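You operate a simulated robot arm through the tools that you are given. There is no shell and no other tool.

You run a simulated two-armed robot. Do the job below in one go: nothing can be reset, and whatever is moved stays where it is left.

TASK
Put the tamper on top of the banded boards on the lower step of the stepped bench. Put the 200 mm blue stick from the clamp bench on the top of the drawer chest and the 120 mm blue stick on the assembly bench. Take the yellow stick on the assembly bench and put it away on the 160 mm bay. Press the knee board three times. Turn the twist key to SNUG. Close the table drawer. Take the teal pencil box and leave it on the fourth shelf from the bottom of the brown rack. Do these in any order. Set down upright: tamper.

It is judged by the outcome, as a careful person would: the job done as asked, and still so three seconds after it is handed in. It fails if anything else is knocked over, pushed out of place, dropped, spilled or broken.

THE ROBOT
Two 7-joint arms with two-finger parallel grippers on one trunk, on a base that drives. Base frame: it is fixed to the floor where the robot stands at the start and does not move with it; the origin is under the middle of the robot, x ahead of it, y to its left, z up. Readings come in mm, degrees, newtons and seconds.
The left shoulder is at the start at [50, 177, 1054], the right one opposite. With the tool pointing down near the work surface each hand reaches from about 100 to 640 mm from the robot's upright axis, wherever it stands, measured 20 degrees to its own side. Places, roughly: 160 mm bay (26x24 cm) [-1780, -5460, 960]; assembly bench [-1100, -1700, 800]; banded boards (16x20x10 cm) [500, 1300, 500]; blue stick [-1000, -500, 750]; fourth shelf of the brown rack [-4700, 1600, 1200]; knee board [-5200, -2700, 600]; table drawer [-5300, -2900, 700]; tamper (7x15x9 cm) [500, 100, 800]; teal pencil box [-5000, 1500, 750]; top of the drawer chest [-2800, -1000, 600]; twist key [-5200, -2800, 900]; yellow stick [-750, -1500, 750]. Payload 3.43 kg a hand.
The tool frame of a hand sits at the grasp point between the pads (the TCP): z along the fingers, y along the line on which they close. The tips reach 34 mm beyond it. The gripper opens to 128 mm. The fingers are 24 mm wide and 12 mm thick; the gripper's body (48 by 130 mm) begins 96 mm behind the TCP.
Orientation is that of the tool frame in the base frame, as a unit quaternion [w, x, y, z]. With the fingers straight down and closing along the base's y, the tool's x points along the base's -x, its y along +y and its z along -z.

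THE INTERFACE
- The arms move only by the tool arm_command. It takes "left_targets", "right_targets" or both (then of equal length, played together; a hand with none holds still); each is a list of rows, each a list of 7 numbers: the shift along the tool's x, y, z in units of 50 mm (1.0 is 50 mm), then the turn, a rotation vector about the tool's x, y, z in units of 6 degrees (1.0 is 6 degrees), then the opening, from 0 (shut) to 1 (fully open). In form: [[tx, ty, tz, wx, wy, wz, claw], ...]. A call has 1 to 20 rows; each row shifts and turns the commanded pose from where the row before left it, along the tool's axes as they then stand. A call with a number of a shift or a turn outside -1 to 1 is refused whole. Rows are played at 5 a second. More than 50 mm and 8.6 degrees between two rows, or a gripper value outside its range, and nothing of the call is played. Where a pose cannot be reached the arm comes as near as it can. A force on the tool above 40 N (or 10 N above the force at the start of the call, whichever is more), or a blocked arm, ends the call early, and 0.2 s more pass. The fingers move at their own pace (about 108 mm/s each) and stop on an object; they squeeze with about 40 N. The grip force told is the motor's: it shows also when the fingers shut on nothing. Time passes only in rows, and 0.2 s behind the last, so rows that do not move let the fingers close. The reply holds the time, the measured pose of the TCP, the force on the tool along the base axes, the opening and the grip force, in the units named above and with some noise, with the torque about the TCP (base axes, N m) and any sound that the robot's microphone picked up, and new pictures: "show" is both (left out), scene, wrist or none (wrist: the cameras of the hands that moved).
- Cameras (640 x 400 px; columns grow to the right, rows downward): "scene" is now at [94, -75.1, 1204.4]; the picture's right is [-0.96, -0.28, 0.00], its down [-0.18, 0.62, -0.76] and it looks along [0.22, -0.73, -0.65] (base axes); focal length 214 px, centre (320, 200). "left" rides on the left gripper at [76, 11, -160] in its tool frame; the picture's right is [-0.15, 0.99, 0.00], its down [-0.88, -0.13, -0.46] and it looks along [-0.45, -0.07, 0.89] (tool axes); focal length 234 px, centre (320, 200). "right" rides on the right gripper at [76, -11, -160] in its tool frame; the picture's right is [0.15, 0.99, 0.00], its down [-0.88, 0.13, -0.46] and it looks along [-0.45, 0.07, 0.89] (tool axes); focal length 234 px, centre (320, 200). There is no depth. A picture from a camera that has moved, and an enlarged one, comes with that camera's place and axes in the base frame and with its lens. The place of the scene camera against the robot may be out by one fixed shift of up to 12 mm in any direction.
- raise_lower(by): slides the trunk up (or, below 0, down) by that many mm; the arms and the scene camera ride with it, the base frame stays. It gives what a move gives, with no picture.
- roll_base(legs): drives the robot by 1 to 6 legs, each [ahead, turn to the left] in mm and degrees, along the robot's own axes; the way and the turn of a leg run together, so that a leg with both is an arc; at most 1500 mm and 180 degrees a leg. The arms and the cameras ride along, it lands a little off, and it stops where it bumps. It gives what a move gives, and a new picture of the scene camera.
- pan_tilt(pan, tilt): turns the head with the scene camera to pan (to the left, within 80 degrees either way) and tilt (down, from -29 to 69), counted from straight ahead of the robot. It gives what a move gives, and a new picture of the scene camera.
- zoom(camera, box): a new picture of the part [left, top, right, bottom] of that camera's present view, enlarged. It takes no simulated time.
- sign_off(): hands the job in; it is judged then, once.

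Places have to be worked out from the pictures, the camera data and where the tool is seen. Open the grippers and draw the arms clear of the work before you hand the job in, unless the task says otherwise.

The tools are called as name(argument=value, ...) on one line, values as JSON. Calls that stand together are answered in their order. arm_command: Moves the arms, as the interface text tells. Its arguments: {"type":"object","properties":{"left_targets":{"type":"array"},"right_targets":{"type":"array"},"show":{"type":"string","enum":["both","scene","wrist","none"]}},"required":[]} The other tools are called the same way: raise_lower (by) slides the trunk up or down; roll_base (legs) drives the base; pan_tilt (pan, tilt) turns the head that bears the scene camera; zoom (camera, box) takes an enlarged picture of a part of a camera's view; sign_off () hands the job in.

At the start:

```text
clock: 0.0
left_tool_pos: [436.9, -56.6, 1024.6]
left_orientation: [0.0, -0.001, 1.0, 0.0]
left_contact_force: [-0.2, -0.1, -0.8]
left_moment: [-0.01, 0.02, 0.02]
left_opening: 128.1
left_finger_force: 0.1
right_tool_pos: [300.9, -450.5, 1078.1]
right_orientation: [0.0, -0.001, 1.0, 0.0]
right_contact_force: [0.5, -0.6, -0.2]
right_moment: [-0.01, 0.01, -0.01]
right_opening: 128.1
right_finger_force: 0.0
trunk travel left (down, up): [-225.0, 176.0]
robot x, y, heading: [1.6, 0.4, 0.1]
head pan, tilt: [-73.5, 40.3]
```

scene: 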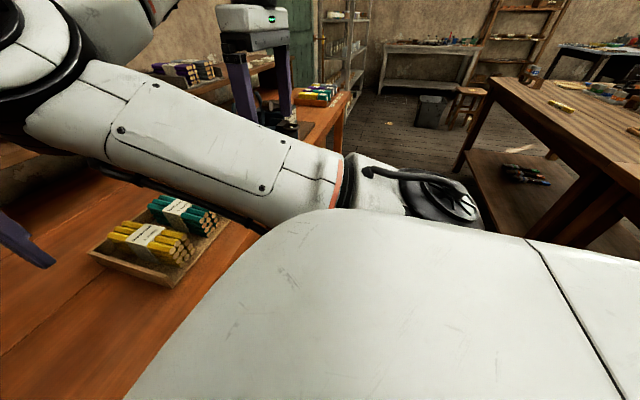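
right: 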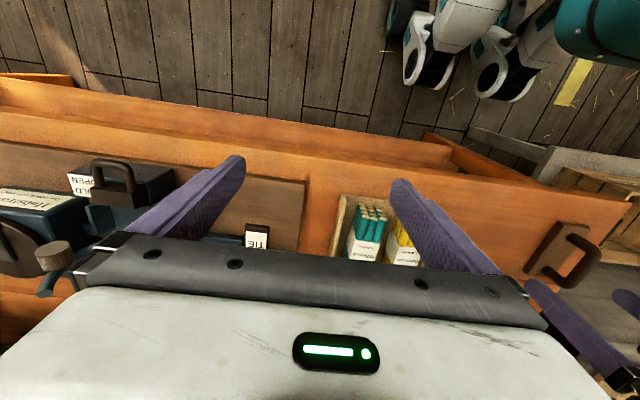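
left: 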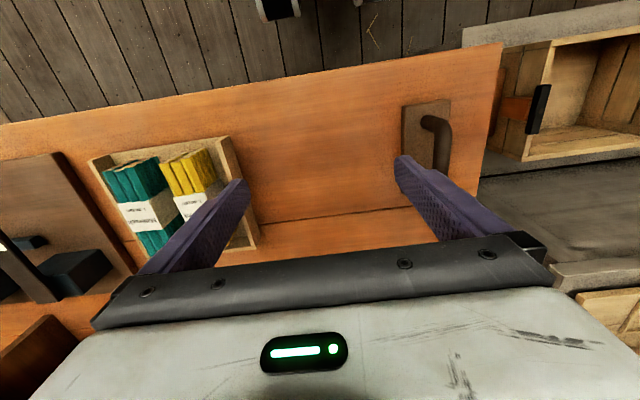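

The wrist views show an orange bench ahead with trays of bundles and a handled tool (perhaps the tamper). I'll look around with the head first.

pan_tilt(pan=0, tilt=40)

pan_tilt(pan=75, tilt=30)

```text
clock: 1.4
left_tool_pos: [437.1, -57.3, 1024.2]
left_orientation: [0.001, 0.0, 1.0, 0.0]
left_contact_force: [0.1, 1.1, -0.4]
left_moment: [0.01, 0.01, 0.01]
left_opening: 128.0
left_finger_force: 0.0
right_tool_pos: [301.7, -452.3, 1078.2]
right_orientation: [0.0, -0.002, 1.0, -0.001]
right_contact_force: [0.0, 0.0, 0.0]
right_moment: [-0.03, -0.01, 0.02]
right_opening: 127.8
right_finger_force: 0.0
trunk travel left (down, up): [-225.0, 176.0]
robot x, y, heading: [-0.4, -0.8, -0.1]
head pan, tilt: [0.0, 40.0]
camera scene: at [154.9, 6.1, 1204.7], right [0.0, -1.0, 0.0], down [-0.64, 0.0, -0.77], along [0.77, 0.0, -0.64], focal length 214 px, centre (320, 200)
```

scene: 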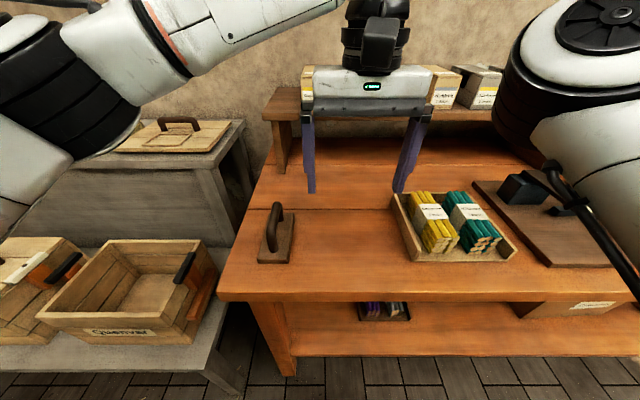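

```text
clock: 2.9
left_tool_pos: [437.2, -56.1, 1023.7]
left_orientation: [0.0, -0.001, 1.0, 0.0]
left_contact_force: [0.1, -0.1, -0.3]
left_moment: [0.01, 0.0, 0.01]
left_opening: 127.8
left_finger_force: 0.0
right_tool_pos: [300.8, -452.1, 1077.3]
right_orientation: [0.0, -0.001, 1.0, -0.001]
right_contact_force: [0.9, 0.1, 0.1]
right_moment: [-0.02, -0.02, 0.02]
right_opening: 128.1
right_finger_force: 0.0
trunk travel left (down, up): [-225.0, 176.0]
robot x, y, heading: [-1.0, 0.6, -0.0]
head pan, tilt: [75.0, 30.0]
camera scene: at [93.4, 93.5, 1220.1], right [0.97, -0.26, 0.0], down [-0.13, -0.48, -0.87], along [0.22, 0.84, -0.5], focal length 214 px, centre (320, 200)
```

scene: 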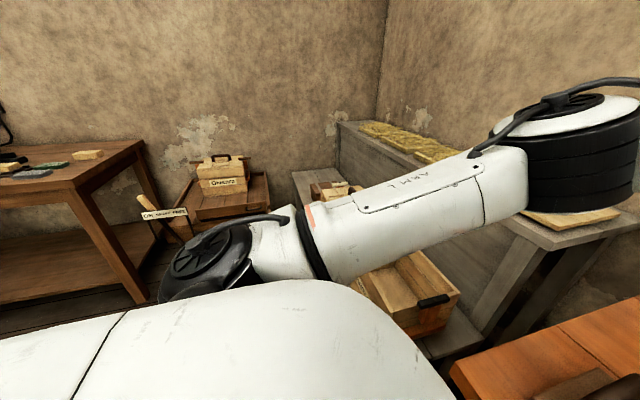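

The tamper stands on the orange bench at about [525,120]. I'll turn the head back and look at it closely, and also at the stepped bench.

pan_tilt(pan=10, tilt=45)

zoom(camera="scene", box=[200, 100, 440, 250])

zoom(camera="left", box=[360, 60, 520, 220])

pan_tilt(pan=45, tilt=35)

```text
clock: 4.3
left_tool_pos: [436.5, -56.5, 1023.7]
left_orientation: [0.0, -0.001, 1.0, 0.001]
left_contact_force: [-0.1, 0.1, -0.2]
left_moment: [0.01, -0.01, 0.03]
left_opening: 128.0
left_finger_force: 0.1
right_tool_pos: [300.9, -450.8, 1077.4]
right_orientation: [-0.001, -0.001, 1.0, -0.002]
right_contact_force: [0.2, 0.1, 0.1]
right_moment: [0.0, -0.05, -0.02]
right_opening: 128.1
right_finger_force: 0.2
trunk travel left (down, up): [-225.0, 176.0]
robot x, y, heading: [-0.7, 1.4, 0.1]
head pan, tilt: [10.0, 45.0]
camera scene: at [150.0, 20.4, 1197.5], right [0.17, -0.98, 0.0], down [-0.7, -0.12, -0.71], along [0.7, 0.12, -0.71], focal length 214 px, centre (320, 200)
```

scene: 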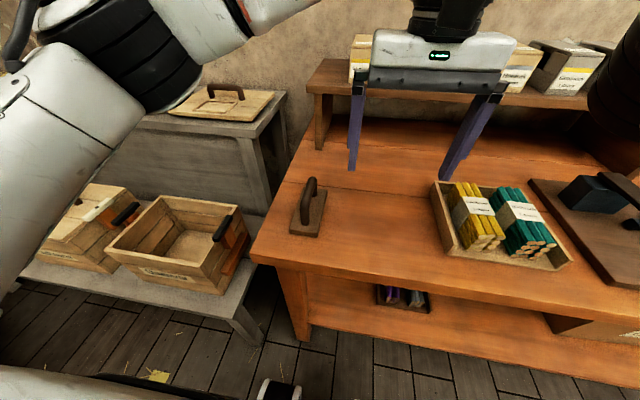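

```text
2.67 times, centred on (320, 175) of scene
camera zoom: at [150.0, 20.4, 1197.5], right [0.17, -0.98, 0.0], down [-0.7, -0.12, -0.71], along [0.7, 0.12, -0.71], focal length 572 px, centre (320, 267)
```

zoom: 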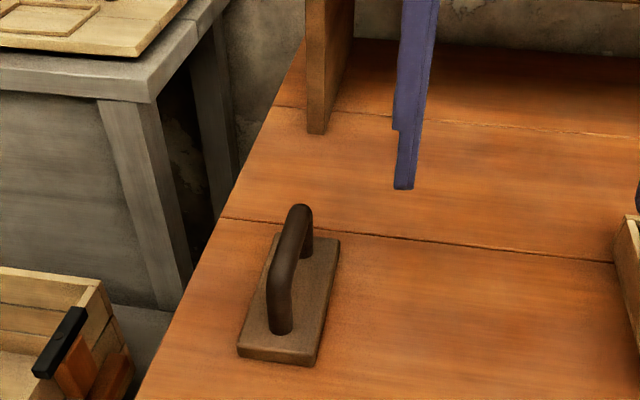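

```text
2.50 times, centred on (440, 140) of left
camera zoom: at [361.9, -45.6, 1185.1], right [0.14, 0.99, 0.0], down [0.88, -0.13, 0.46], along [0.45, -0.07, -0.89], focal length 585 px, centre (20, 350)
```

zoom: 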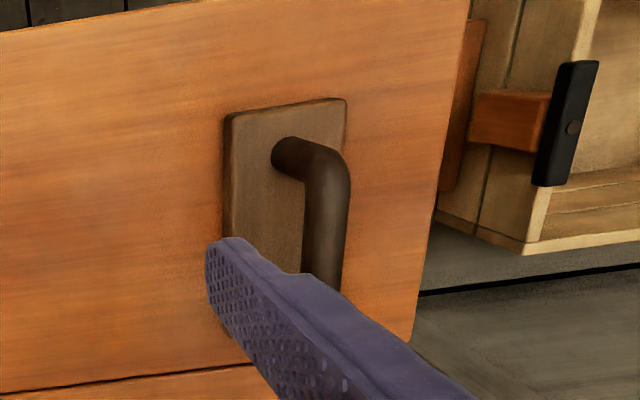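

```text
clock: 5.3
left_tool_pos: [437.2, -57.6, 1023.9]
left_orientation: [0.0, -0.001, 1.0, -0.001]
left_contact_force: [-0.6, 0.0, 0.6]
left_moment: [0.01, 0.01, -0.03]
left_opening: 128.2
left_finger_force: 0.0
right_tool_pos: [301.1, -450.8, 1077.0]
right_orientation: [0.001, -0.001, 1.0, -0.001]
right_contact_force: [-0.6, -0.6, -0.9]
right_moment: [0.03, -0.01, 0.01]
right_opening: 127.9
right_finger_force: 0.1
trunk travel left (down, up): [-225.0, 176.0]
robot x, y, heading: [-0.3, 2.4, 0.2]
head pan, tilt: [45.0, 35.0]
camera scene: at [132.2, 68.4, 1212.3], right [0.71, -0.71, 0.0], down [-0.41, -0.41, -0.82], along [0.58, 0.58, -0.57], focal length 214 px, centre (320, 200)
```

scene: 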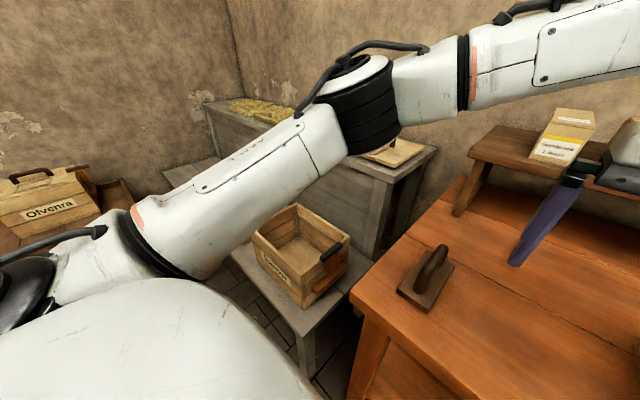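

The tamper's arched handle runs along x, centred near [495,118], top about z 845. I'll move the left hand above it and look with its camera.

arm_command(left_targets=[[-0.2, 0.85, 0, 0, 0, 0, 1], [-0.2, 0.85, 0, 0, 0, 0, 1], [-0.2, 0.85, 0, 0, 0, 0, 1], [-0.2, 0.85, 0, 0, 0, 0, 1], [0, 0, 0, 0, 0, 0, 1]], show="both")

```text
clock: 6.5
left_tool_pos: [473.9, 112.1, 1023.5]
left_orientation: [0.001, 0.0, 1.0, 0.001]
left_contact_force: [-0.2, 0.2, 0.1]
left_moment: [-0.01, 0.0, -0.02]
left_opening: 128.0
left_finger_force: 0.0
right_tool_pos: [300.6, -452.5, 1078.6]
right_orientation: [0.001, 0.0, 1.0, -0.001]
right_contact_force: [0.9, 0.1, 0.1]
right_moment: [-0.02, 0.0, -0.01]
right_opening: 127.8
right_finger_force: 0.1
trunk travel left (down, up): [-225.0, 176.0]
robot x, y, heading: [-2.6, -2.5, -0.1]
head pan, tilt: [45.0, 35.0]
camera scene: at [132.2, 68.3, 1212.3], right [0.71, -0.71, 0.0], down [-0.41, -0.41, -0.82], along [0.58, 0.58, -0.57], focal length 214 px, centre (320, 200)
camera left: at [399.4, 123.1, 1183.6], right [0.15, 0.99, 0.0], down [0.88, -0.13, 0.46], along [0.45, -0.07, -0.89], focal length 234 px, centre (320, 200)
```

scene: 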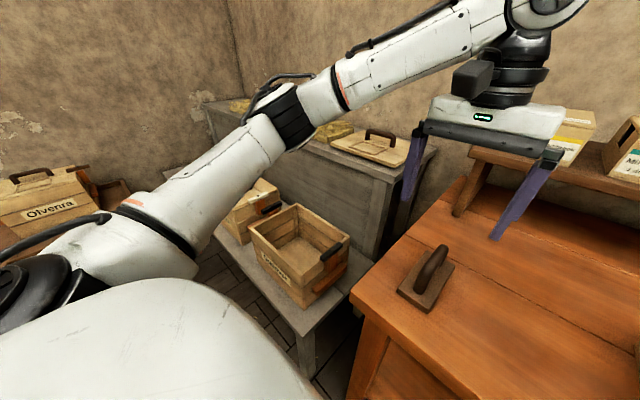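
left: 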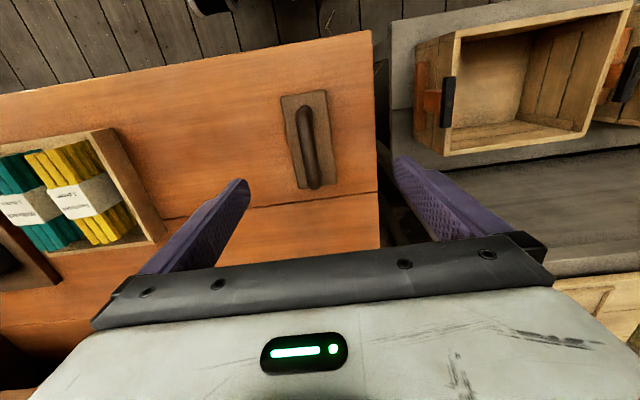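

Triangulating the two wrist views puts the tamper's plate top at z≈820 and its handle near [475,96], top about 890. I'll shift over it and come partway down to check.

arm_command(left_targets=[[0, -0.3, 0.5, 0, 0, 0, 1], [0, 0, 0.8, 0, 0, 0, 0.7], [0, 0, 0, 0, 0, 0, 0.7], [0, 0, 0, 0, 0, 0, 0.7]], show="both")

```text
clock: 7.5
left_tool_pos: [477.2, 99.0, 958.2]
left_orientation: [0.0, -0.001, 1.0, 0.0]
left_contact_force: [-0.5, -0.3, 0.7]
left_moment: [-0.01, -0.01, -0.01]
left_opening: 89.5
left_finger_force: 0.0
right_tool_pos: [301.0, -450.3, 1077.2]
right_orientation: [0.0, -0.001, 1.0, 0.0]
right_contact_force: [0.1, 0.2, 0.6]
right_moment: [0.02, 0.03, 0.02]
right_opening: 128.2
right_finger_force: 0.0
trunk travel left (down, up): [-225.0, 176.0]
robot x, y, heading: [-0.4, 1.6, -0.1]
head pan, tilt: [45.0, 35.0]
camera scene: at [132.2, 68.5, 1212.3], right [0.71, -0.71, 0.0], down [-0.41, -0.41, -0.82], along [0.58, 0.58, -0.57], focal length 214 px, centre (320, 200)
camera left: at [402.5, 109.9, 1118.3], right [0.14, 0.99, 0.0], down [0.88, -0.13, 0.46], along [0.45, -0.07, -0.89], focal length 234 px, centre (320, 200)
```

scene: 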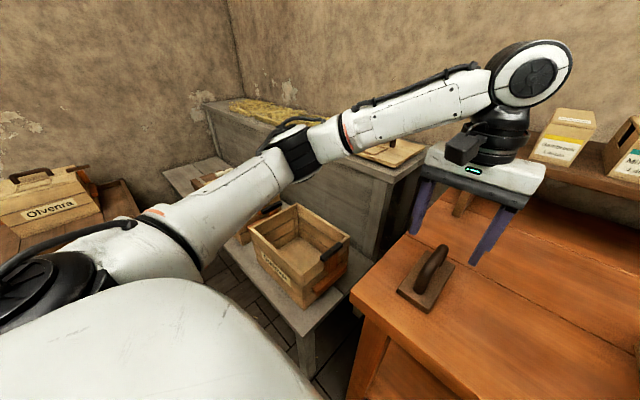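
left: 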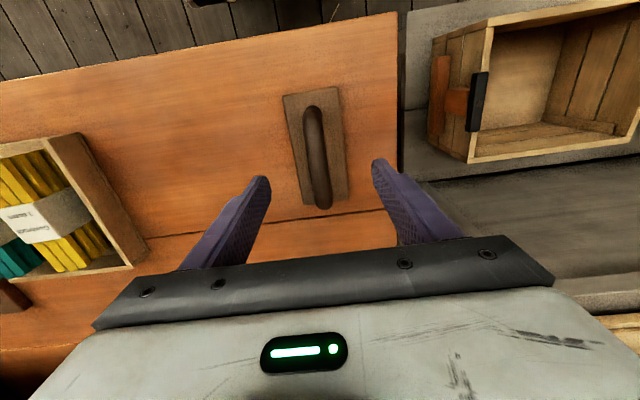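

The handle now lies centred between the fingers. I'll go down another 40 mm and check depth.

arm_command(left_targets=[[0, -0.03, 0.8, 0, 0, 0, 0.55], [0, 0, 0, 0, 0, 0, 0.55], [0, 0, 0, 0, 0, 0, 0.55]], show="both")

zoom(camera="scene", box=[360, 120, 600, 320])

```text
clock: 8.3
left_tool_pos: [476.7, 95.5, 918.5]
left_orientation: [0.0, -0.001, 1.0, 0.0]
left_contact_force: [0.2, 0.1, -0.2]
left_moment: [0.0, -0.01, 0.01]
left_opening: 70.5
left_finger_force: 0.0
right_tool_pos: [300.0, -451.2, 1077.8]
right_orientation: [0.001, -0.001, 1.0, -0.001]
right_contact_force: [-0.4, 0.1, -0.1]
right_moment: [-0.01, 0.0, -0.04]
right_opening: 128.4
right_finger_force: 0.0
trunk travel left (down, up): [-225.0, 176.0]
robot x, y, heading: [0.5, 1.7, 0.1]
head pan, tilt: [45.0, 35.0]
camera scene: at [132.1, 68.5, 1212.3], right [0.71, -0.71, 0.0], down [-0.41, -0.41, -0.82], along [0.58, 0.58, -0.57], focal length 214 px, centre (320, 200)
camera left: at [402.7, 107.8, 1078.9], right [0.14, 0.99, 0.0], down [0.88, -0.13, 0.46], along [0.45, -0.07, -0.89], focal length 234 px, centre (320, 200)
```

scene: 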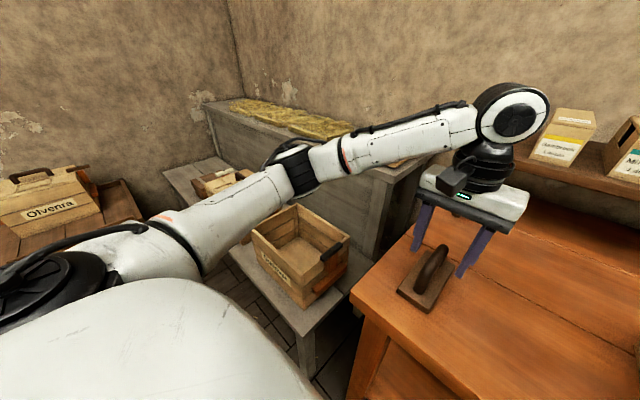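
left: 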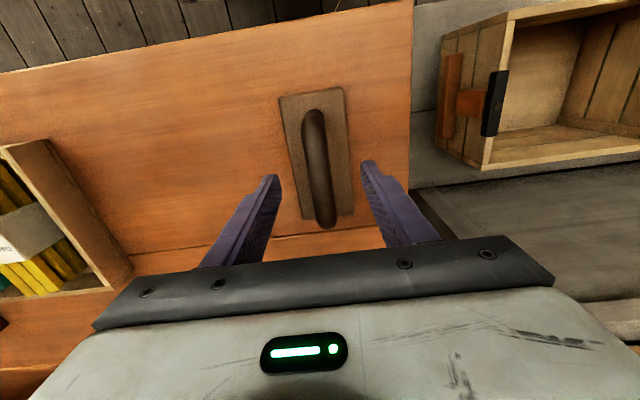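

```text
2.00 times, centred on (480, 220) of scene
camera zoom: at [132.1, 68.5, 1212.3], right [0.71, -0.71, 0.0], down [-0.41, -0.41, -0.82], along [0.58, 0.58, -0.57], focal length 429 px, centre (0, 160)
```

zoom: 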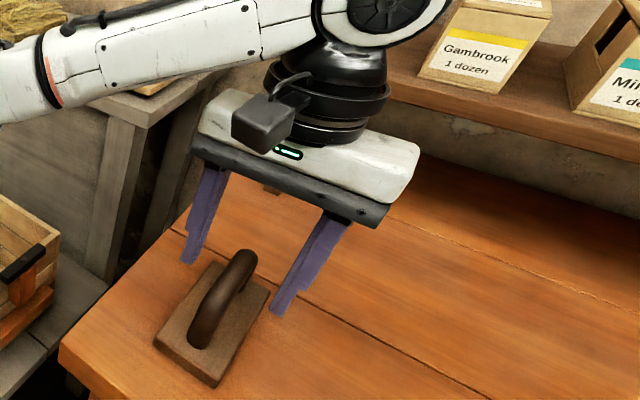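

Plate top works out at z≈812 and the handle top at ≈887, centre x≈488. I'll lower to z≈870 and close on the bar.

arm_command(left_targets=[[-0.22, 0, 0.48, 0, 0, 0, 0.5], [0, 0, 0.48, 0, 0, 0, 0.5], [0, 0, 0, 0, 0, 0, 0], [0, 0, 0, 0, 0, 0, 0], [0, 0, 0, 0, 0, 0, 0], [0, 0, 0, 0, 0, 0, 0]], show="both")

zoom(camera="scene", box=[360, 120, 600, 320])

```text
clock: 9.7
left_tool_pos: [487.7, 96.3, 871.6]
left_orientation: [0.001, -0.001, 1.0, 0.0]
left_contact_force: [4.7, 5.4, 23.5]
left_moment: [0.12, 0.54, -0.23]
left_opening: 19.1
left_finger_force: 39.8
right_tool_pos: [299.3, -451.1, 1077.8]
right_orientation: [0.001, -0.001, 1.0, -0.001]
right_contact_force: [-1.0, -0.3, -0.1]
right_moment: [-0.03, 0.0, 0.0]
right_opening: 128.1
right_finger_force: 0.1
trunk travel left (down, up): [-225.0, 176.0]
robot x, y, heading: [-1.1, -0.9, 0.1]
head pan, tilt: [45.0, 35.0]
camera scene: at [131.0, 68.6, 1212.7], right [0.71, -0.71, 0.0], down [-0.4, -0.41, -0.82], along [0.58, 0.58, -0.57], focal length 214 px, centre (320, 200)
camera left: at [412.5, 107.7, 1032.7], right [0.14, 0.99, 0.0], down [0.88, -0.13, 0.46], along [0.45, -0.07, -0.89], focal length 234 px, centre (320, 200)
```

scene: 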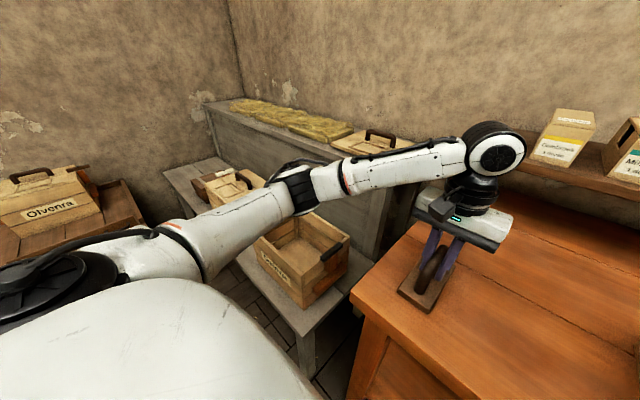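
left: 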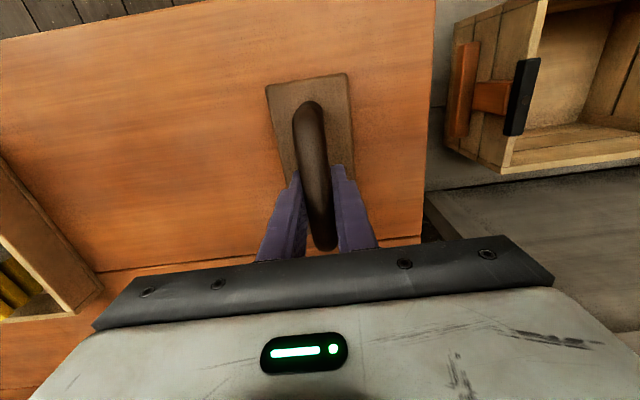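

```text
2.00 times, centred on (480, 220) of scene
camera zoom: at [131.0, 68.6, 1212.7], right [0.71, -0.71, 0.0], down [-0.4, -0.41, -0.82], along [0.58, 0.58, -0.57], focal length 429 px, centre (0, 160)
```

zoom: 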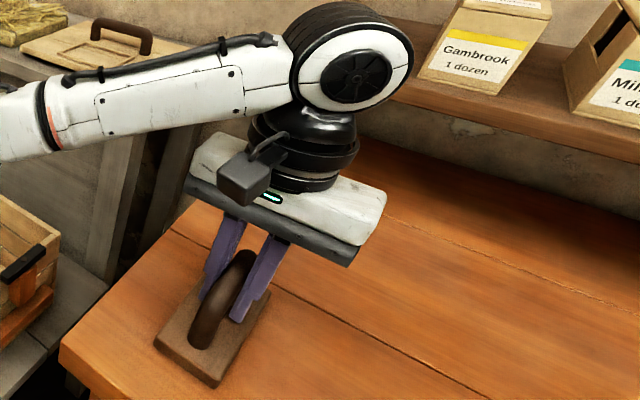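

The bar is gripped (opening 19 mm, 40 N). I'll lift straight up.

arm_command(left_targets=[[0, 0, -0.3, 0, 0, 0, 0], [0, 0, -0.5, 0, 0, 0, 0], [0, 0, -0.8, 0, 0, 0, 0], [0, 0, -0.8, 0, 0, 0, 0], [0, 0, -0.6, 0, 0, 0, 0], [0, 0, 0, 0, 0, 0, 0]], show="both")

```text
clock: 11.1
left_tool_pos: [487.9, 98.1, 1020.6]
left_orientation: [-0.001, -0.001, 1.0, 0.0]
left_contact_force: [-0.5, 0.2, -2.7]
left_moment: [0.0, -0.05, 0.02]
left_opening: 19.1
left_finger_force: 40.5
right_tool_pos: [301.2, -451.3, 1078.8]
right_orientation: [0.0, -0.001, 1.0, -0.002]
right_contact_force: [0.6, 0.7, -0.1]
right_moment: [0.02, 0.03, 0.02]
right_opening: 128.1
right_finger_force: 0.0
trunk travel left (down, up): [-225.0, 176.0]
robot x, y, heading: [-2.3, 0.1, 0.0]
head pan, tilt: [45.0, 35.0]
camera scene: at [132.5, 68.5, 1212.2], right [0.71, -0.71, 0.0], down [-0.41, -0.41, -0.82], along [0.58, 0.58, -0.57], focal length 214 px, centre (320, 200)
camera left: at [413.3, 108.1, 1181.1], right [0.15, 0.99, 0.0], down [0.88, -0.13, 0.45], along [0.45, -0.07, -0.89], focal length 234 px, centre (320, 200)
```

scene: 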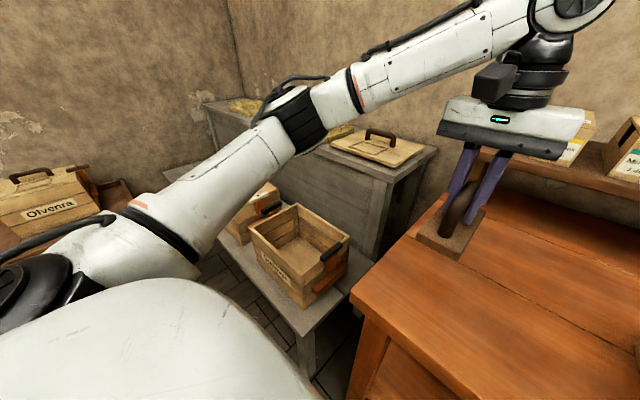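
left: 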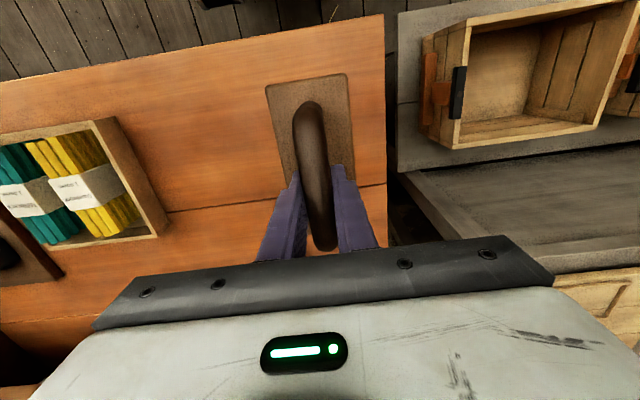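

The tamper is held (about 2.7 N). Before driving I look left and right to learn the free floor.

pan_tilt(pan=80, tilt=15)

pan_tilt(pan=-80, tilt=20)

```text
clock: 12.1
left_tool_pos: [487.1, 96.4, 1020.3]
left_orientation: [0.0, -0.001, 1.0, 0.0]
left_contact_force: [0.6, -0.4, -3.4]
left_moment: [0.0, -0.04, 0.0]
left_opening: 19.1
left_finger_force: 39.6
right_tool_pos: [300.7, -451.5, 1076.9]
right_orientation: [0.0, 0.0, 1.0, -0.001]
right_contact_force: [-0.1, 0.2, -0.2]
right_moment: [0.01, -0.03, 0.0]
right_opening: 127.9
right_finger_force: 0.1
trunk travel left (down, up): [-225.0, 176.0]
robot x, y, heading: [-1.4, -2.1, 0.1]
head pan, tilt: [80.0, 15.0]
camera scene: at [86.4, 98.2, 1244.2], right [0.98, -0.17, 0.0], down [-0.05, -0.26, -0.97], along [0.17, 0.95, -0.26], focal length 214 px, centre (320, 200)
```

scene: 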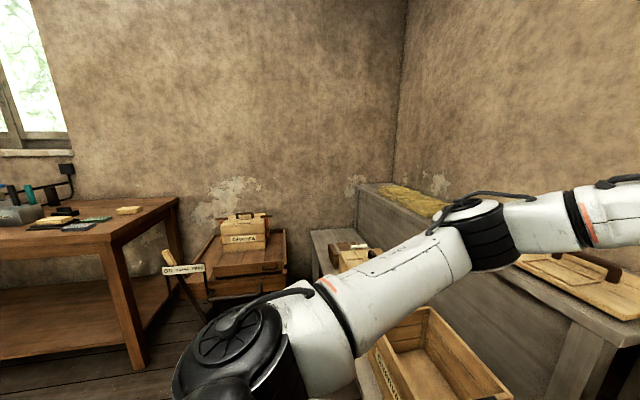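

```text
clock: 14.6
left_tool_pos: [487.8, 97.2, 1019.8]
left_orientation: [0.0, -0.001, 1.0, 0.0]
left_contact_force: [0.5, -0.5, -2.9]
left_moment: [0.0, -0.05, -0.01]
left_opening: 19.3
left_finger_force: 39.6
right_tool_pos: [300.6, -451.4, 1077.4]
right_orientation: [0.0, 0.0, 1.0, -0.001]
right_contact_force: [0.4, 0.5, -0.6]
right_moment: [-0.01, 0.01, 0.02]
right_opening: 128.1
right_finger_force: 0.1
trunk travel left (down, up): [-225.0, 176.0]
robot x, y, heading: [3.7, 0.6, 0.3]
head pan, tilt: [-80.0, 20.0]
camera scene: at [86.3, -85.5, 1236.1], right [-0.98, -0.17, 0.0], down [-0.06, 0.34, -0.94], along [0.16, -0.93, -0.34], focal length 214 px, centre (320, 200)
```

scene: 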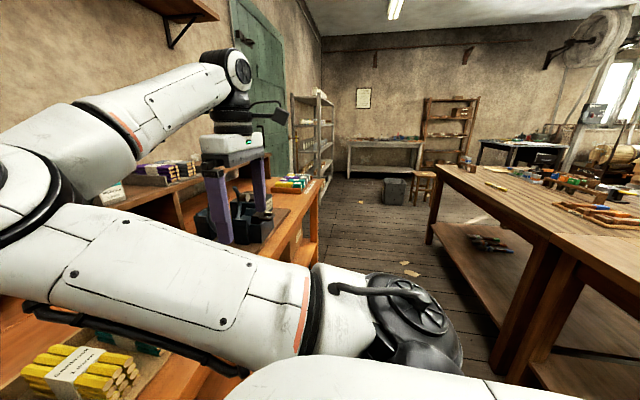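

I'll zoom to the left side to see the sign stand, the boards and what's near my path.

pan_tilt(pan=80, tilt=35)

zoom(camera="scene", box=[80, 80, 400, 280])

```text
clock: 17.0
left_tool_pos: [487.9, 97.3, 1019.8]
left_orientation: [0.0, 0.0, 1.0, 0.0]
left_contact_force: [-0.5, -0.1, -2.9]
left_moment: [0.03, -0.02, 0.02]
left_opening: 19.2
left_finger_force: 40.0
right_tool_pos: [300.8, -450.4, 1078.7]
right_orientation: [0.001, 0.0, 1.0, 0.0]
right_contact_force: [-0.6, 0.5, -0.1]
right_moment: [0.02, 0.02, 0.02]
right_opening: 128.3
right_finger_force: 0.1
trunk travel left (down, up): [-225.0, 176.0]
robot x, y, heading: [3.0, -0.8, 0.3]
head pan, tilt: [80.0, 35.0]
camera scene: at [85.5, 93.0, 1212.3], right [0.98, -0.17, 0.0], down [-0.1, -0.56, -0.82], along [0.14, 0.81, -0.57], focal length 214 px, centre (320, 200)
```

scene: 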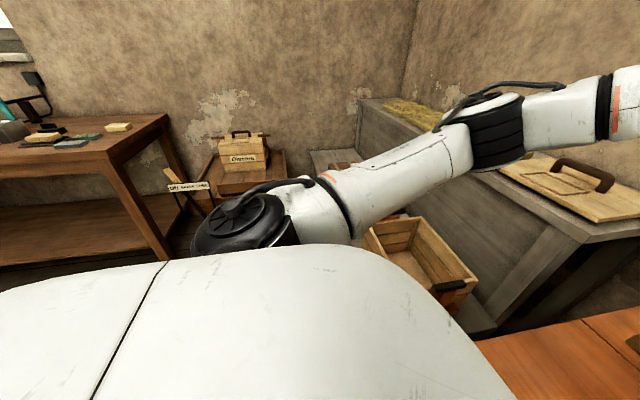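

```text
2.00 times, centred on (240, 180) of scene
camera zoom: at [85.5, 93.0, 1212.3], right [0.98, -0.17, 0.0], down [-0.1, -0.56, -0.82], along [0.14, 0.81, -0.57], focal length 429 px, centre (480, 240)
```

zoom: 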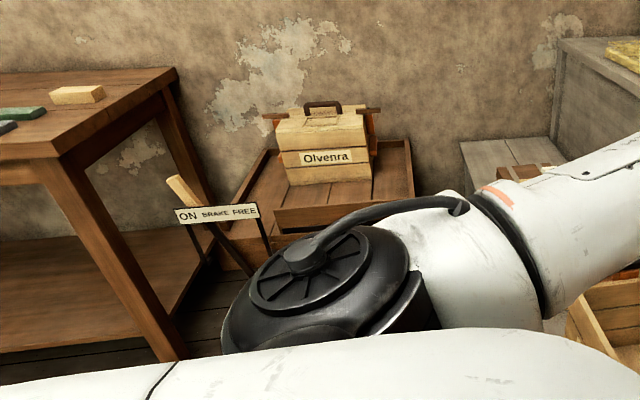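

The cart with the brake sign stands at y>1370 and the lower step's edge is at x≈310. I'll tuck the left hand in, back off a little, and drive along x≈-50 to y≈1000.

arm_command(left_targets=[[1, 0, 0, 0, 0, 0, 0], [1, 0, 0, 0, 0, 0, 0], [1, 0, 0, 0, 0, 0, 0], [0, 0, 0, 0, 0, 0, 0]], show="none")

roll_base(legs=[[-80, 0], [0, 90], [500, 0]])

```text
clock: 18.0
left_tool_pos: [335.7, 96.6, 1020.8]
left_orientation: [0.0, -0.001, 1.0, -0.001]
left_contact_force: [0.6, 0.0, -3.5]
left_moment: [-0.03, 0.0, 0.01]
left_opening: 19.2
left_finger_force: 40.2
right_tool_pos: [300.3, -451.6, 1077.7]
right_orientation: [0.0, -0.001, 1.0, -0.001]
right_contact_force: [0.4, 0.4, 0.5]
right_moment: [0.01, 0.02, 0.01]
right_opening: 127.9
right_finger_force: 0.2
trunk travel left (down, up): [-225.0, 176.0]
robot x, y, heading: [0.9, 4.1, -0.1]
head pan, tilt: [80.0, 35.0]
```

```text
clock: 25.4
left_tool_pos: [-162.1, 832.9, 1019.5]
left_orientation: [0.0, -0.703, 0.712, 0.0]
left_contact_force: [0.2, 0.7, -3.3]
left_moment: [0.04, 0.03, 0.02]
left_opening: 19.2
left_finger_force: 39.8
right_tool_pos: [384.6, 789.0, 1076.4]
right_orientation: [0.001, -0.702, 0.712, -0.001]
right_contact_force: [0.2, 0.9, 0.4]
right_moment: [-0.01, -0.01, 0.01]
right_opening: 128.1
right_finger_force: 0.1
trunk travel left (down, up): [-225.0, 176.0]
robot x, y, heading: [-69.0, 494.6, 89.3]
head pan, tilt: [80.0, 35.0]
camera scene: at [-156.6, 587.6, 1212.2], right [0.19, 0.98, 0.0], down [0.56, -0.11, -0.82], along [-0.8, 0.15, -0.57], focal length 214 px, centre (320, 200)
```

scene: 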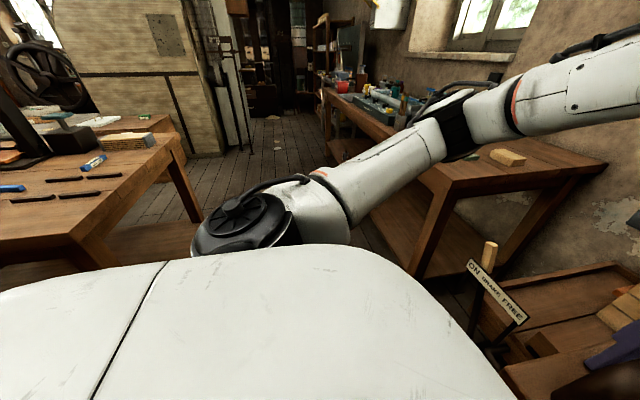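

Now facing left. I look ahead and to the right toward the stepped bench.

pan_tilt(pan=-35, tilt=35)

pan_tilt(pan=0, tilt=50)

```text
clock: 27.3
left_tool_pos: [-163.1, 831.7, 1021.0]
left_orientation: [0.001, -0.702, 0.712, 0.0]
left_contact_force: [-0.1, -0.4, -3.7]
left_moment: [0.07, -0.02, 0.01]
left_opening: 19.5
left_finger_force: 40.0
right_tool_pos: [384.5, 789.2, 1076.5]
right_orientation: [0.001, -0.702, 0.712, -0.001]
right_contact_force: [-0.1, 0.0, 0.6]
right_moment: [0.05, -0.01, 0.0]
right_opening: 127.9
right_finger_force: 0.0
trunk travel left (down, up): [-225.0, 176.0]
robot x, y, heading: [-71.8, 491.4, 89.1]
head pan, tilt: [-35.0, 35.0]
camera scene: at [-18.5, 642.0, 1212.3], right [0.81, -0.59, 0.0], down [-0.34, -0.47, -0.82], along [0.48, 0.66, -0.57], focal length 214 px, centre (320, 200)
```

scene: 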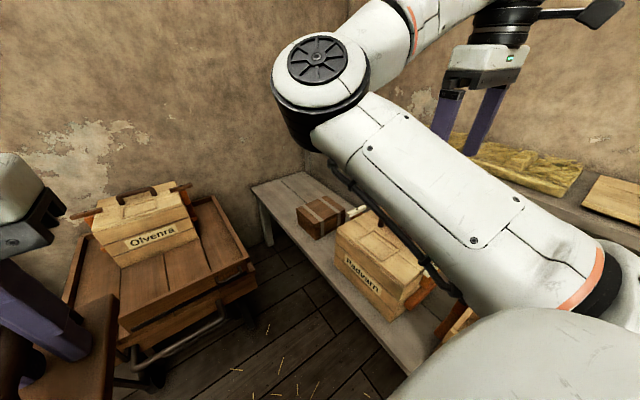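

```text
clock: 28.3
left_tool_pos: [-162.7, 833.4, 1019.5]
left_orientation: [0.0, -0.702, 0.712, 0.0]
left_contact_force: [0.1, 0.1, -3.1]
left_moment: [0.01, 0.0, -0.01]
left_opening: 19.3
left_finger_force: 39.9
right_tool_pos: [384.5, 788.5, 1077.2]
right_orientation: [0.0, -0.702, 0.712, -0.002]
right_contact_force: [0.2, 0.0, -0.3]
right_moment: [0.05, 0.0, -0.04]
right_opening: 128.3
right_finger_force: 0.0
trunk travel left (down, up): [-225.0, 176.0]
robot x, y, heading: [-74.0, 496.1, 89.0]
head pan, tilt: [0.0, 50.0]
camera scene: at [-68.8, 647.7, 1190.6], right [1.0, -0.02, 0.0], down [-0.01, -0.77, -0.64], along [0.01, 0.64, -0.77], focal length 214 px, centre (320, 200)
```

scene: 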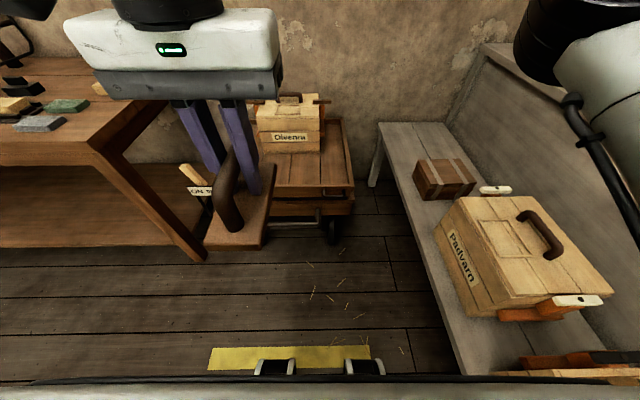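

The banded boards are the brown block with pale bands at the far end of the lower step. I zoom in on it.

zoom(camera="scene", box=[380, 120, 540, 220])

```text
4.00 times, centred on (460, 170) of scene
camera zoom: at [-68.8, 647.7, 1190.6], right [1.0, -0.02, 0.0], down [-0.01, -0.77, -0.64], along [0.01, 0.64, -0.77], focal length 858 px, centre (-240, 320)
```

zoom: 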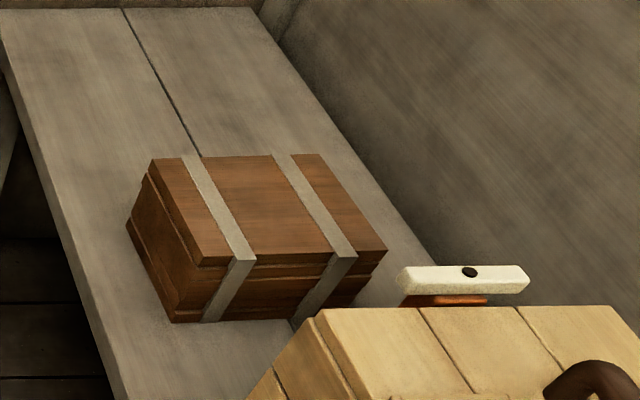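

The boards' top is centred near [485,1326], top z≈557. I'll drive to about (20,1020) heading ~15°.

roll_base(legs=[[510, 0], [0, -74], [90, 0]])

pan_tilt(pan=20, tilt=50)

```text
clock: 31.0
left_tool_pos: [-162.2, 1280.0, 1020.1]
left_orientation: [-0.001, -0.707, 0.707, 0.0]
left_contact_force: [-0.2, 0.1, -3.2]
left_moment: [0.04, -0.01, 0.02]
left_opening: 19.3
left_finger_force: 40.1
right_tool_pos: [385.2, 1240.9, 1076.4]
right_orientation: [0.0, 0.707, -0.707, 0.001]
right_contact_force: [0.0, 0.6, -0.9]
right_moment: [0.03, 0.0, -0.02]
right_opening: 128.1
right_finger_force: 0.0
trunk travel left (down, up): [-225.0, 176.0]
robot x, y, heading: [-67.4, 944.9, 89.7]
head pan, tilt: [0.0, 50.0]
stopped in leg 1: the robot was blocked; the commanded pose is now the measured one
camera scene: at [-66.2, 1094.9, 1190.7], right [1.0, 0.0, 0.0], down [0.0, -0.77, -0.64], along [0.0, 0.64, -0.77], focal length 214 px, centre (320, 200)
```

scene: 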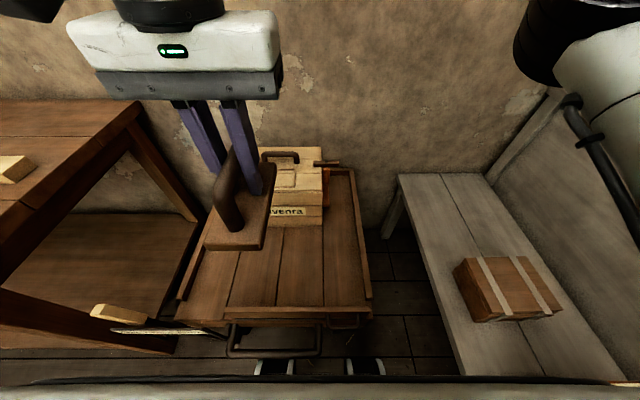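

```text
clock: 31.8
left_tool_pos: [-163.0, 1280.9, 1019.9]
left_orientation: [0.0, 0.707, -0.707, 0.001]
left_contact_force: [-0.9, 0.2, -3.2]
left_moment: [0.02, 0.04, 0.01]
left_opening: 19.1
left_finger_force: 40.0
right_tool_pos: [386.3, 1241.1, 1077.1]
right_orientation: [0.0, 0.708, -0.707, 0.002]
right_contact_force: [-0.6, -0.3, 0.2]
right_moment: [0.0, -0.02, 0.02]
right_opening: 128.3
right_finger_force: 0.1
trunk travel left (down, up): [-225.0, 176.0]
robot x, y, heading: [-68.5, 937.7, 89.8]
head pan, tilt: [20.0, 50.0]
camera scene: at [-92.5, 1091.0, 1190.5], right [0.94, 0.34, 0.0], down [0.26, -0.72, -0.64], along [-0.22, 0.6, -0.77], focal length 214 px, centre (320, 200)
```

scene: 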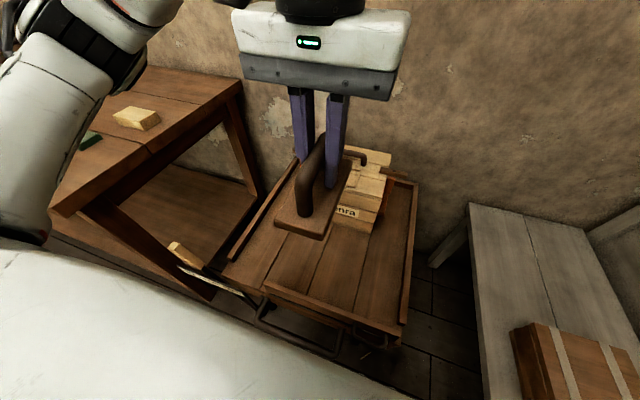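

I touched the cart's drawbar (brake is on; cart appears unmoved). I back off, turn right in a clear spot, and edge up to about (40,880) facing the step.

roll_base(legs=[[-110, 0], [0, -60], [100, 0], [0, -30], [25, 0]])

pan_tilt(pan=30, tilt=45)

```text
clock: 38.3
left_tool_pos: [384.3, 975.6, 1019.6]
left_orientation: [-0.002, 0.004, 1.0, 0.0]
left_contact_force: [1.2, -0.5, -3.4]
left_moment: [0.01, -0.02, -0.02]
left_opening: 19.4
left_finger_force: 39.7
right_tool_pos: [342.6, 428.7, 1076.6]
right_orientation: [-0.002, 0.003, 1.0, 0.0]
right_contact_force: [0.7, -0.6, -0.5]
right_moment: [0.01, -0.02, -0.01]
right_opening: 128.2
right_finger_force: 0.0
trunk travel left (down, up): [-225.0, 176.0]
robot x, y, heading: [48.7, 881.8, -0.5]
head pan, tilt: [20.0, 50.0]
camera scene: at [188.8, 913.4, 1190.4], right [0.33, -0.94, 0.0], down [-0.72, -0.25, -0.64], along [0.61, 0.21, -0.77], focal length 214 px, centre (320, 200)
```

scene: 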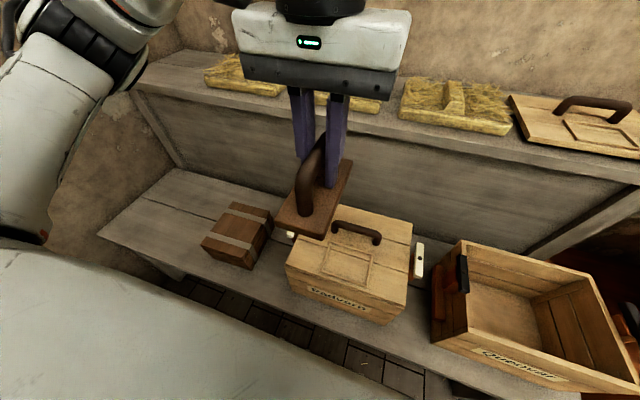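

```text
clock: 39.0
left_tool_pos: [384.3, 975.6, 1018.5]
left_orientation: [-0.001, 0.004, 1.0, 0.001]
left_contact_force: [0.0, -0.7, -3.1]
left_moment: [0.0, -0.02, 0.02]
left_opening: 19.0
left_finger_force: 40.5
right_tool_pos: [342.0, 428.3, 1077.0]
right_orientation: [0.0, 0.004, 1.0, -0.001]
right_contact_force: [1.3, 0.3, -0.4]
right_moment: [-0.01, 0.0, 0.01]
right_opening: 128.1
right_finger_force: 0.0
trunk travel left (down, up): [-225.0, 176.0]
robot x, y, heading: [47.1, 886.6, -0.4]
head pan, tilt: [30.0, 45.0]
camera scene: at [186.5, 927.8, 1197.4], right [0.49, -0.87, 0.0], down [-0.62, -0.35, -0.71], along [0.62, 0.35, -0.71], focal length 214 px, centre (320, 200)
```

scene: 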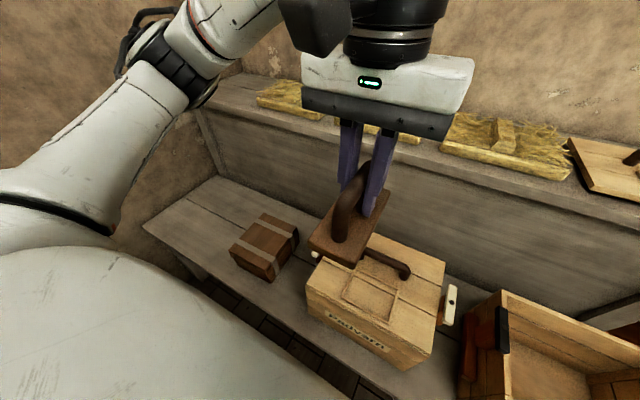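

The boards are visible ahead-left. I zoom to refine their position.

zoom(camera="scene", box=[200, 190, 360, 290])

```text
4.00 times, centred on (280, 240) of scene
camera zoom: at [186.5, 927.8, 1197.4], right [0.49, -0.87, 0.0], down [-0.62, -0.35, -0.71], along [0.62, 0.35, -0.71], focal length 858 px, centre (480, 40)
```

zoom: 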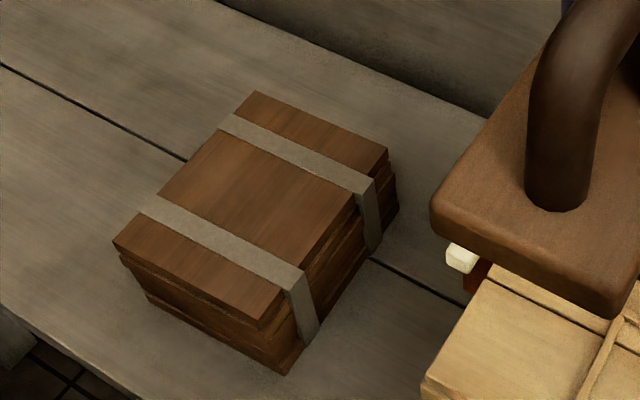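

Both views agree: boards' top centre ≈[482,1325], top z≈552, aligned with the axes. I'll carry the tamper over at height, then lower the trunk.

arm_command(left_targets=[[-0.245, 0.874, 0, 0, 0, 0, 0], [-0.245, 0.874, 0, 0, 0, 0, 0], [-0.245, 0.874, 0, 0, 0, 0, 0], [-0.245, 0.874, 0, 0, 0, 0, 0], [-0.245, 0.874, 0, 0, 0, 0, 0], [-0.245, 0.874, 0, 0, 0, 0, 0], [-0.245, 0.874, 0, 0, 0, 0, 0], [-0.245, 0.874, 0, 0, 0, 0, 0], [0, 0, 0, 0, 0, 0, 0]], show="none")

raise_lower(by=-220)

pan_tilt(pan=40, tilt=40)

```text
clock: 41.0
left_tool_pos: [484.5, 1325.9, 1020.3]
left_orientation: [-0.001, 0.003, 1.0, 0.0]
left_contact_force: [-0.2, 0.2, -3.6]
left_moment: [0.0, -0.05, 0.01]
left_opening: 19.3
left_finger_force: 39.9
right_tool_pos: [342.8, 428.2, 1077.0]
right_orientation: [0.0, 0.004, 1.0, -0.001]
right_contact_force: [-0.1, 0.2, 0.2]
right_moment: [0.01, 0.02, 0.01]
right_opening: 128.1
right_finger_force: 0.1
trunk travel left (down, up): [-225.0, 176.0]
robot x, y, heading: [44.1, 881.5, -0.4]
head pan, tilt: [30.0, 45.0]
```

```text
clock: 43.4
left_tool_pos: [483.5, 1326.5, 800.4]
left_orientation: [-0.001, 0.003, 1.0, 0.0]
left_contact_force: [0.2, -0.2, -2.8]
left_moment: [-0.01, -0.05, 0.02]
left_opening: 19.3
left_finger_force: 40.0
right_tool_pos: [342.1, 428.4, 856.9]
right_orientation: [-0.001, 0.004, 1.0, -0.001]
right_contact_force: [0.1, 0.0, 0.0]
right_moment: [0.01, 0.04, -0.02]
right_opening: 127.9
right_finger_force: 0.1
trunk travel left (down, up): [-5.0, 396.0]
robot x, y, heading: [44.5, 881.7, -0.7]
head pan, tilt: [30.0, 45.0]
```

```text
clock: 44.1
left_tool_pos: [482.9, 1325.9, 800.4]
left_orientation: [-0.001, 0.003, 1.0, 0.0]
left_contact_force: [0.6, 1.1, -3.4]
left_moment: [-0.03, -0.01, 0.03]
left_opening: 19.1
left_finger_force: 39.3
right_tool_pos: [342.5, 427.3, 857.7]
right_orientation: [-0.002, 0.004, 1.0, 0.0]
right_contact_force: [0.7, -0.1, 0.9]
right_moment: [0.0, 0.01, 0.0]
right_opening: 127.8
right_finger_force: 0.0
trunk travel left (down, up): [-5.0, 396.0]
robot x, y, heading: [48.1, 884.4, -0.6]
head pan, tilt: [40.0, 40.0]
camera scene: at [181.3, 941.9, 984.7], right [0.63, -0.77, 0.0], down [-0.5, -0.41, -0.77], along [0.59, 0.49, -0.64], focal length 214 px, centre (320, 200)
```

scene: 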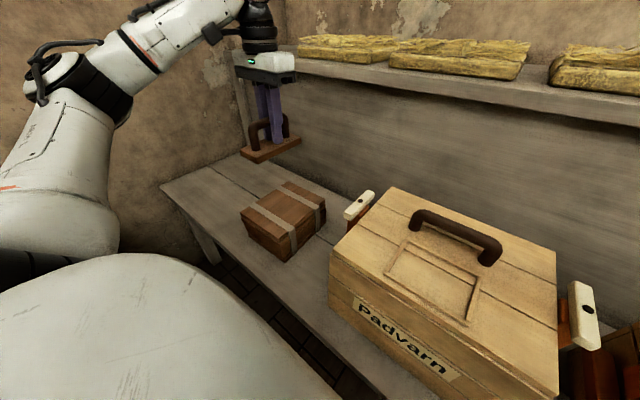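

Tamper is above the boards. I lower 130 mm and check alignment.

arm_command(left_targets=[[0, 0, 0.9, 0, 0, 0, 0], [0, 0, 0.9, 0, 0, 0, 0], [0, 0, 0.8, 0, 0, 0, 0], [0, 0, 0, 0, 0, 0, 0]], show="both")

zoom(camera="scene", box=[200, 80, 360, 280])

```text
clock: 45.1
left_tool_pos: [484.1, 1324.4, 670.6]
left_orientation: [-0.001, 0.004, 1.0, 0.0]
left_contact_force: [-0.4, -0.2, -3.1]
left_moment: [-0.03, -0.05, 0.02]
left_opening: 19.3
left_finger_force: 40.9
right_tool_pos: [342.3, 427.3, 856.2]
right_orientation: [-0.001, 0.004, 1.0, 0.0]
right_contact_force: [-0.5, 0.0, 0.2]
right_moment: [0.01, -0.02, -0.01]
right_opening: 127.9
right_finger_force: 0.0
trunk travel left (down, up): [-5.0, 396.0]
robot x, y, heading: [43.5, 881.9, -0.8]
head pan, tilt: [40.0, 40.0]
camera scene: at [181.3, 942.0, 984.7], right [0.63, -0.77, 0.0], down [-0.5, -0.41, -0.77], along [0.59, 0.49, -0.64], focal length 214 px, centre (320, 200)
camera left: at [409.4, 1336.8, 832.6], right [0.15, 0.99, 0.0], down [0.88, -0.14, 0.45], along [0.45, -0.07, -0.89], focal length 234 px, centre (320, 200)
```

scene: 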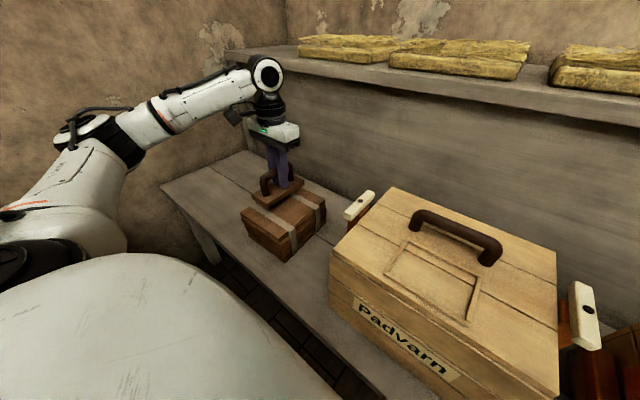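
left: 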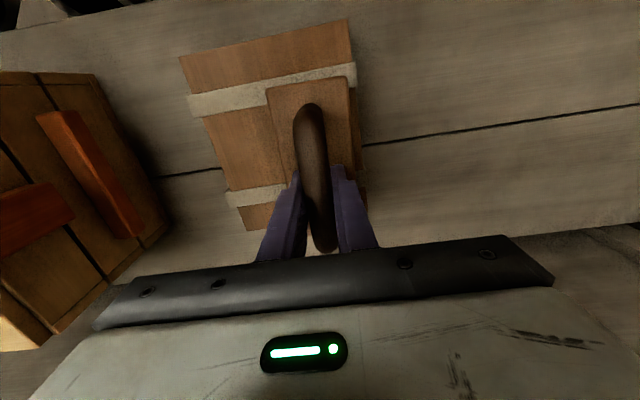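

```text
2.00 times, centred on (280, 180) of scene
camera zoom: at [181.3, 942.0, 984.7], right [0.63, -0.77, 0.0], down [-0.5, -0.41, -0.77], along [0.59, 0.49, -0.64], focal length 429 px, centre (400, 240)
```

zoom: 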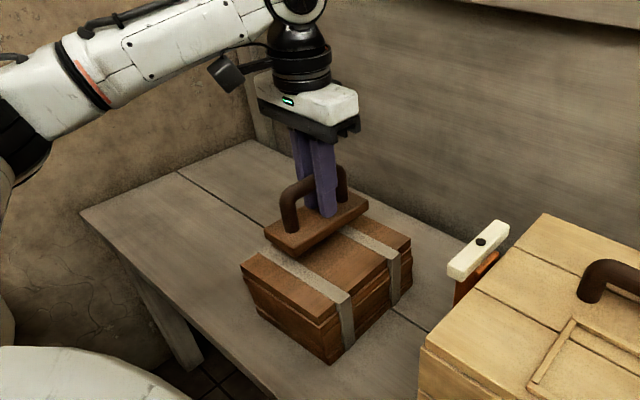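

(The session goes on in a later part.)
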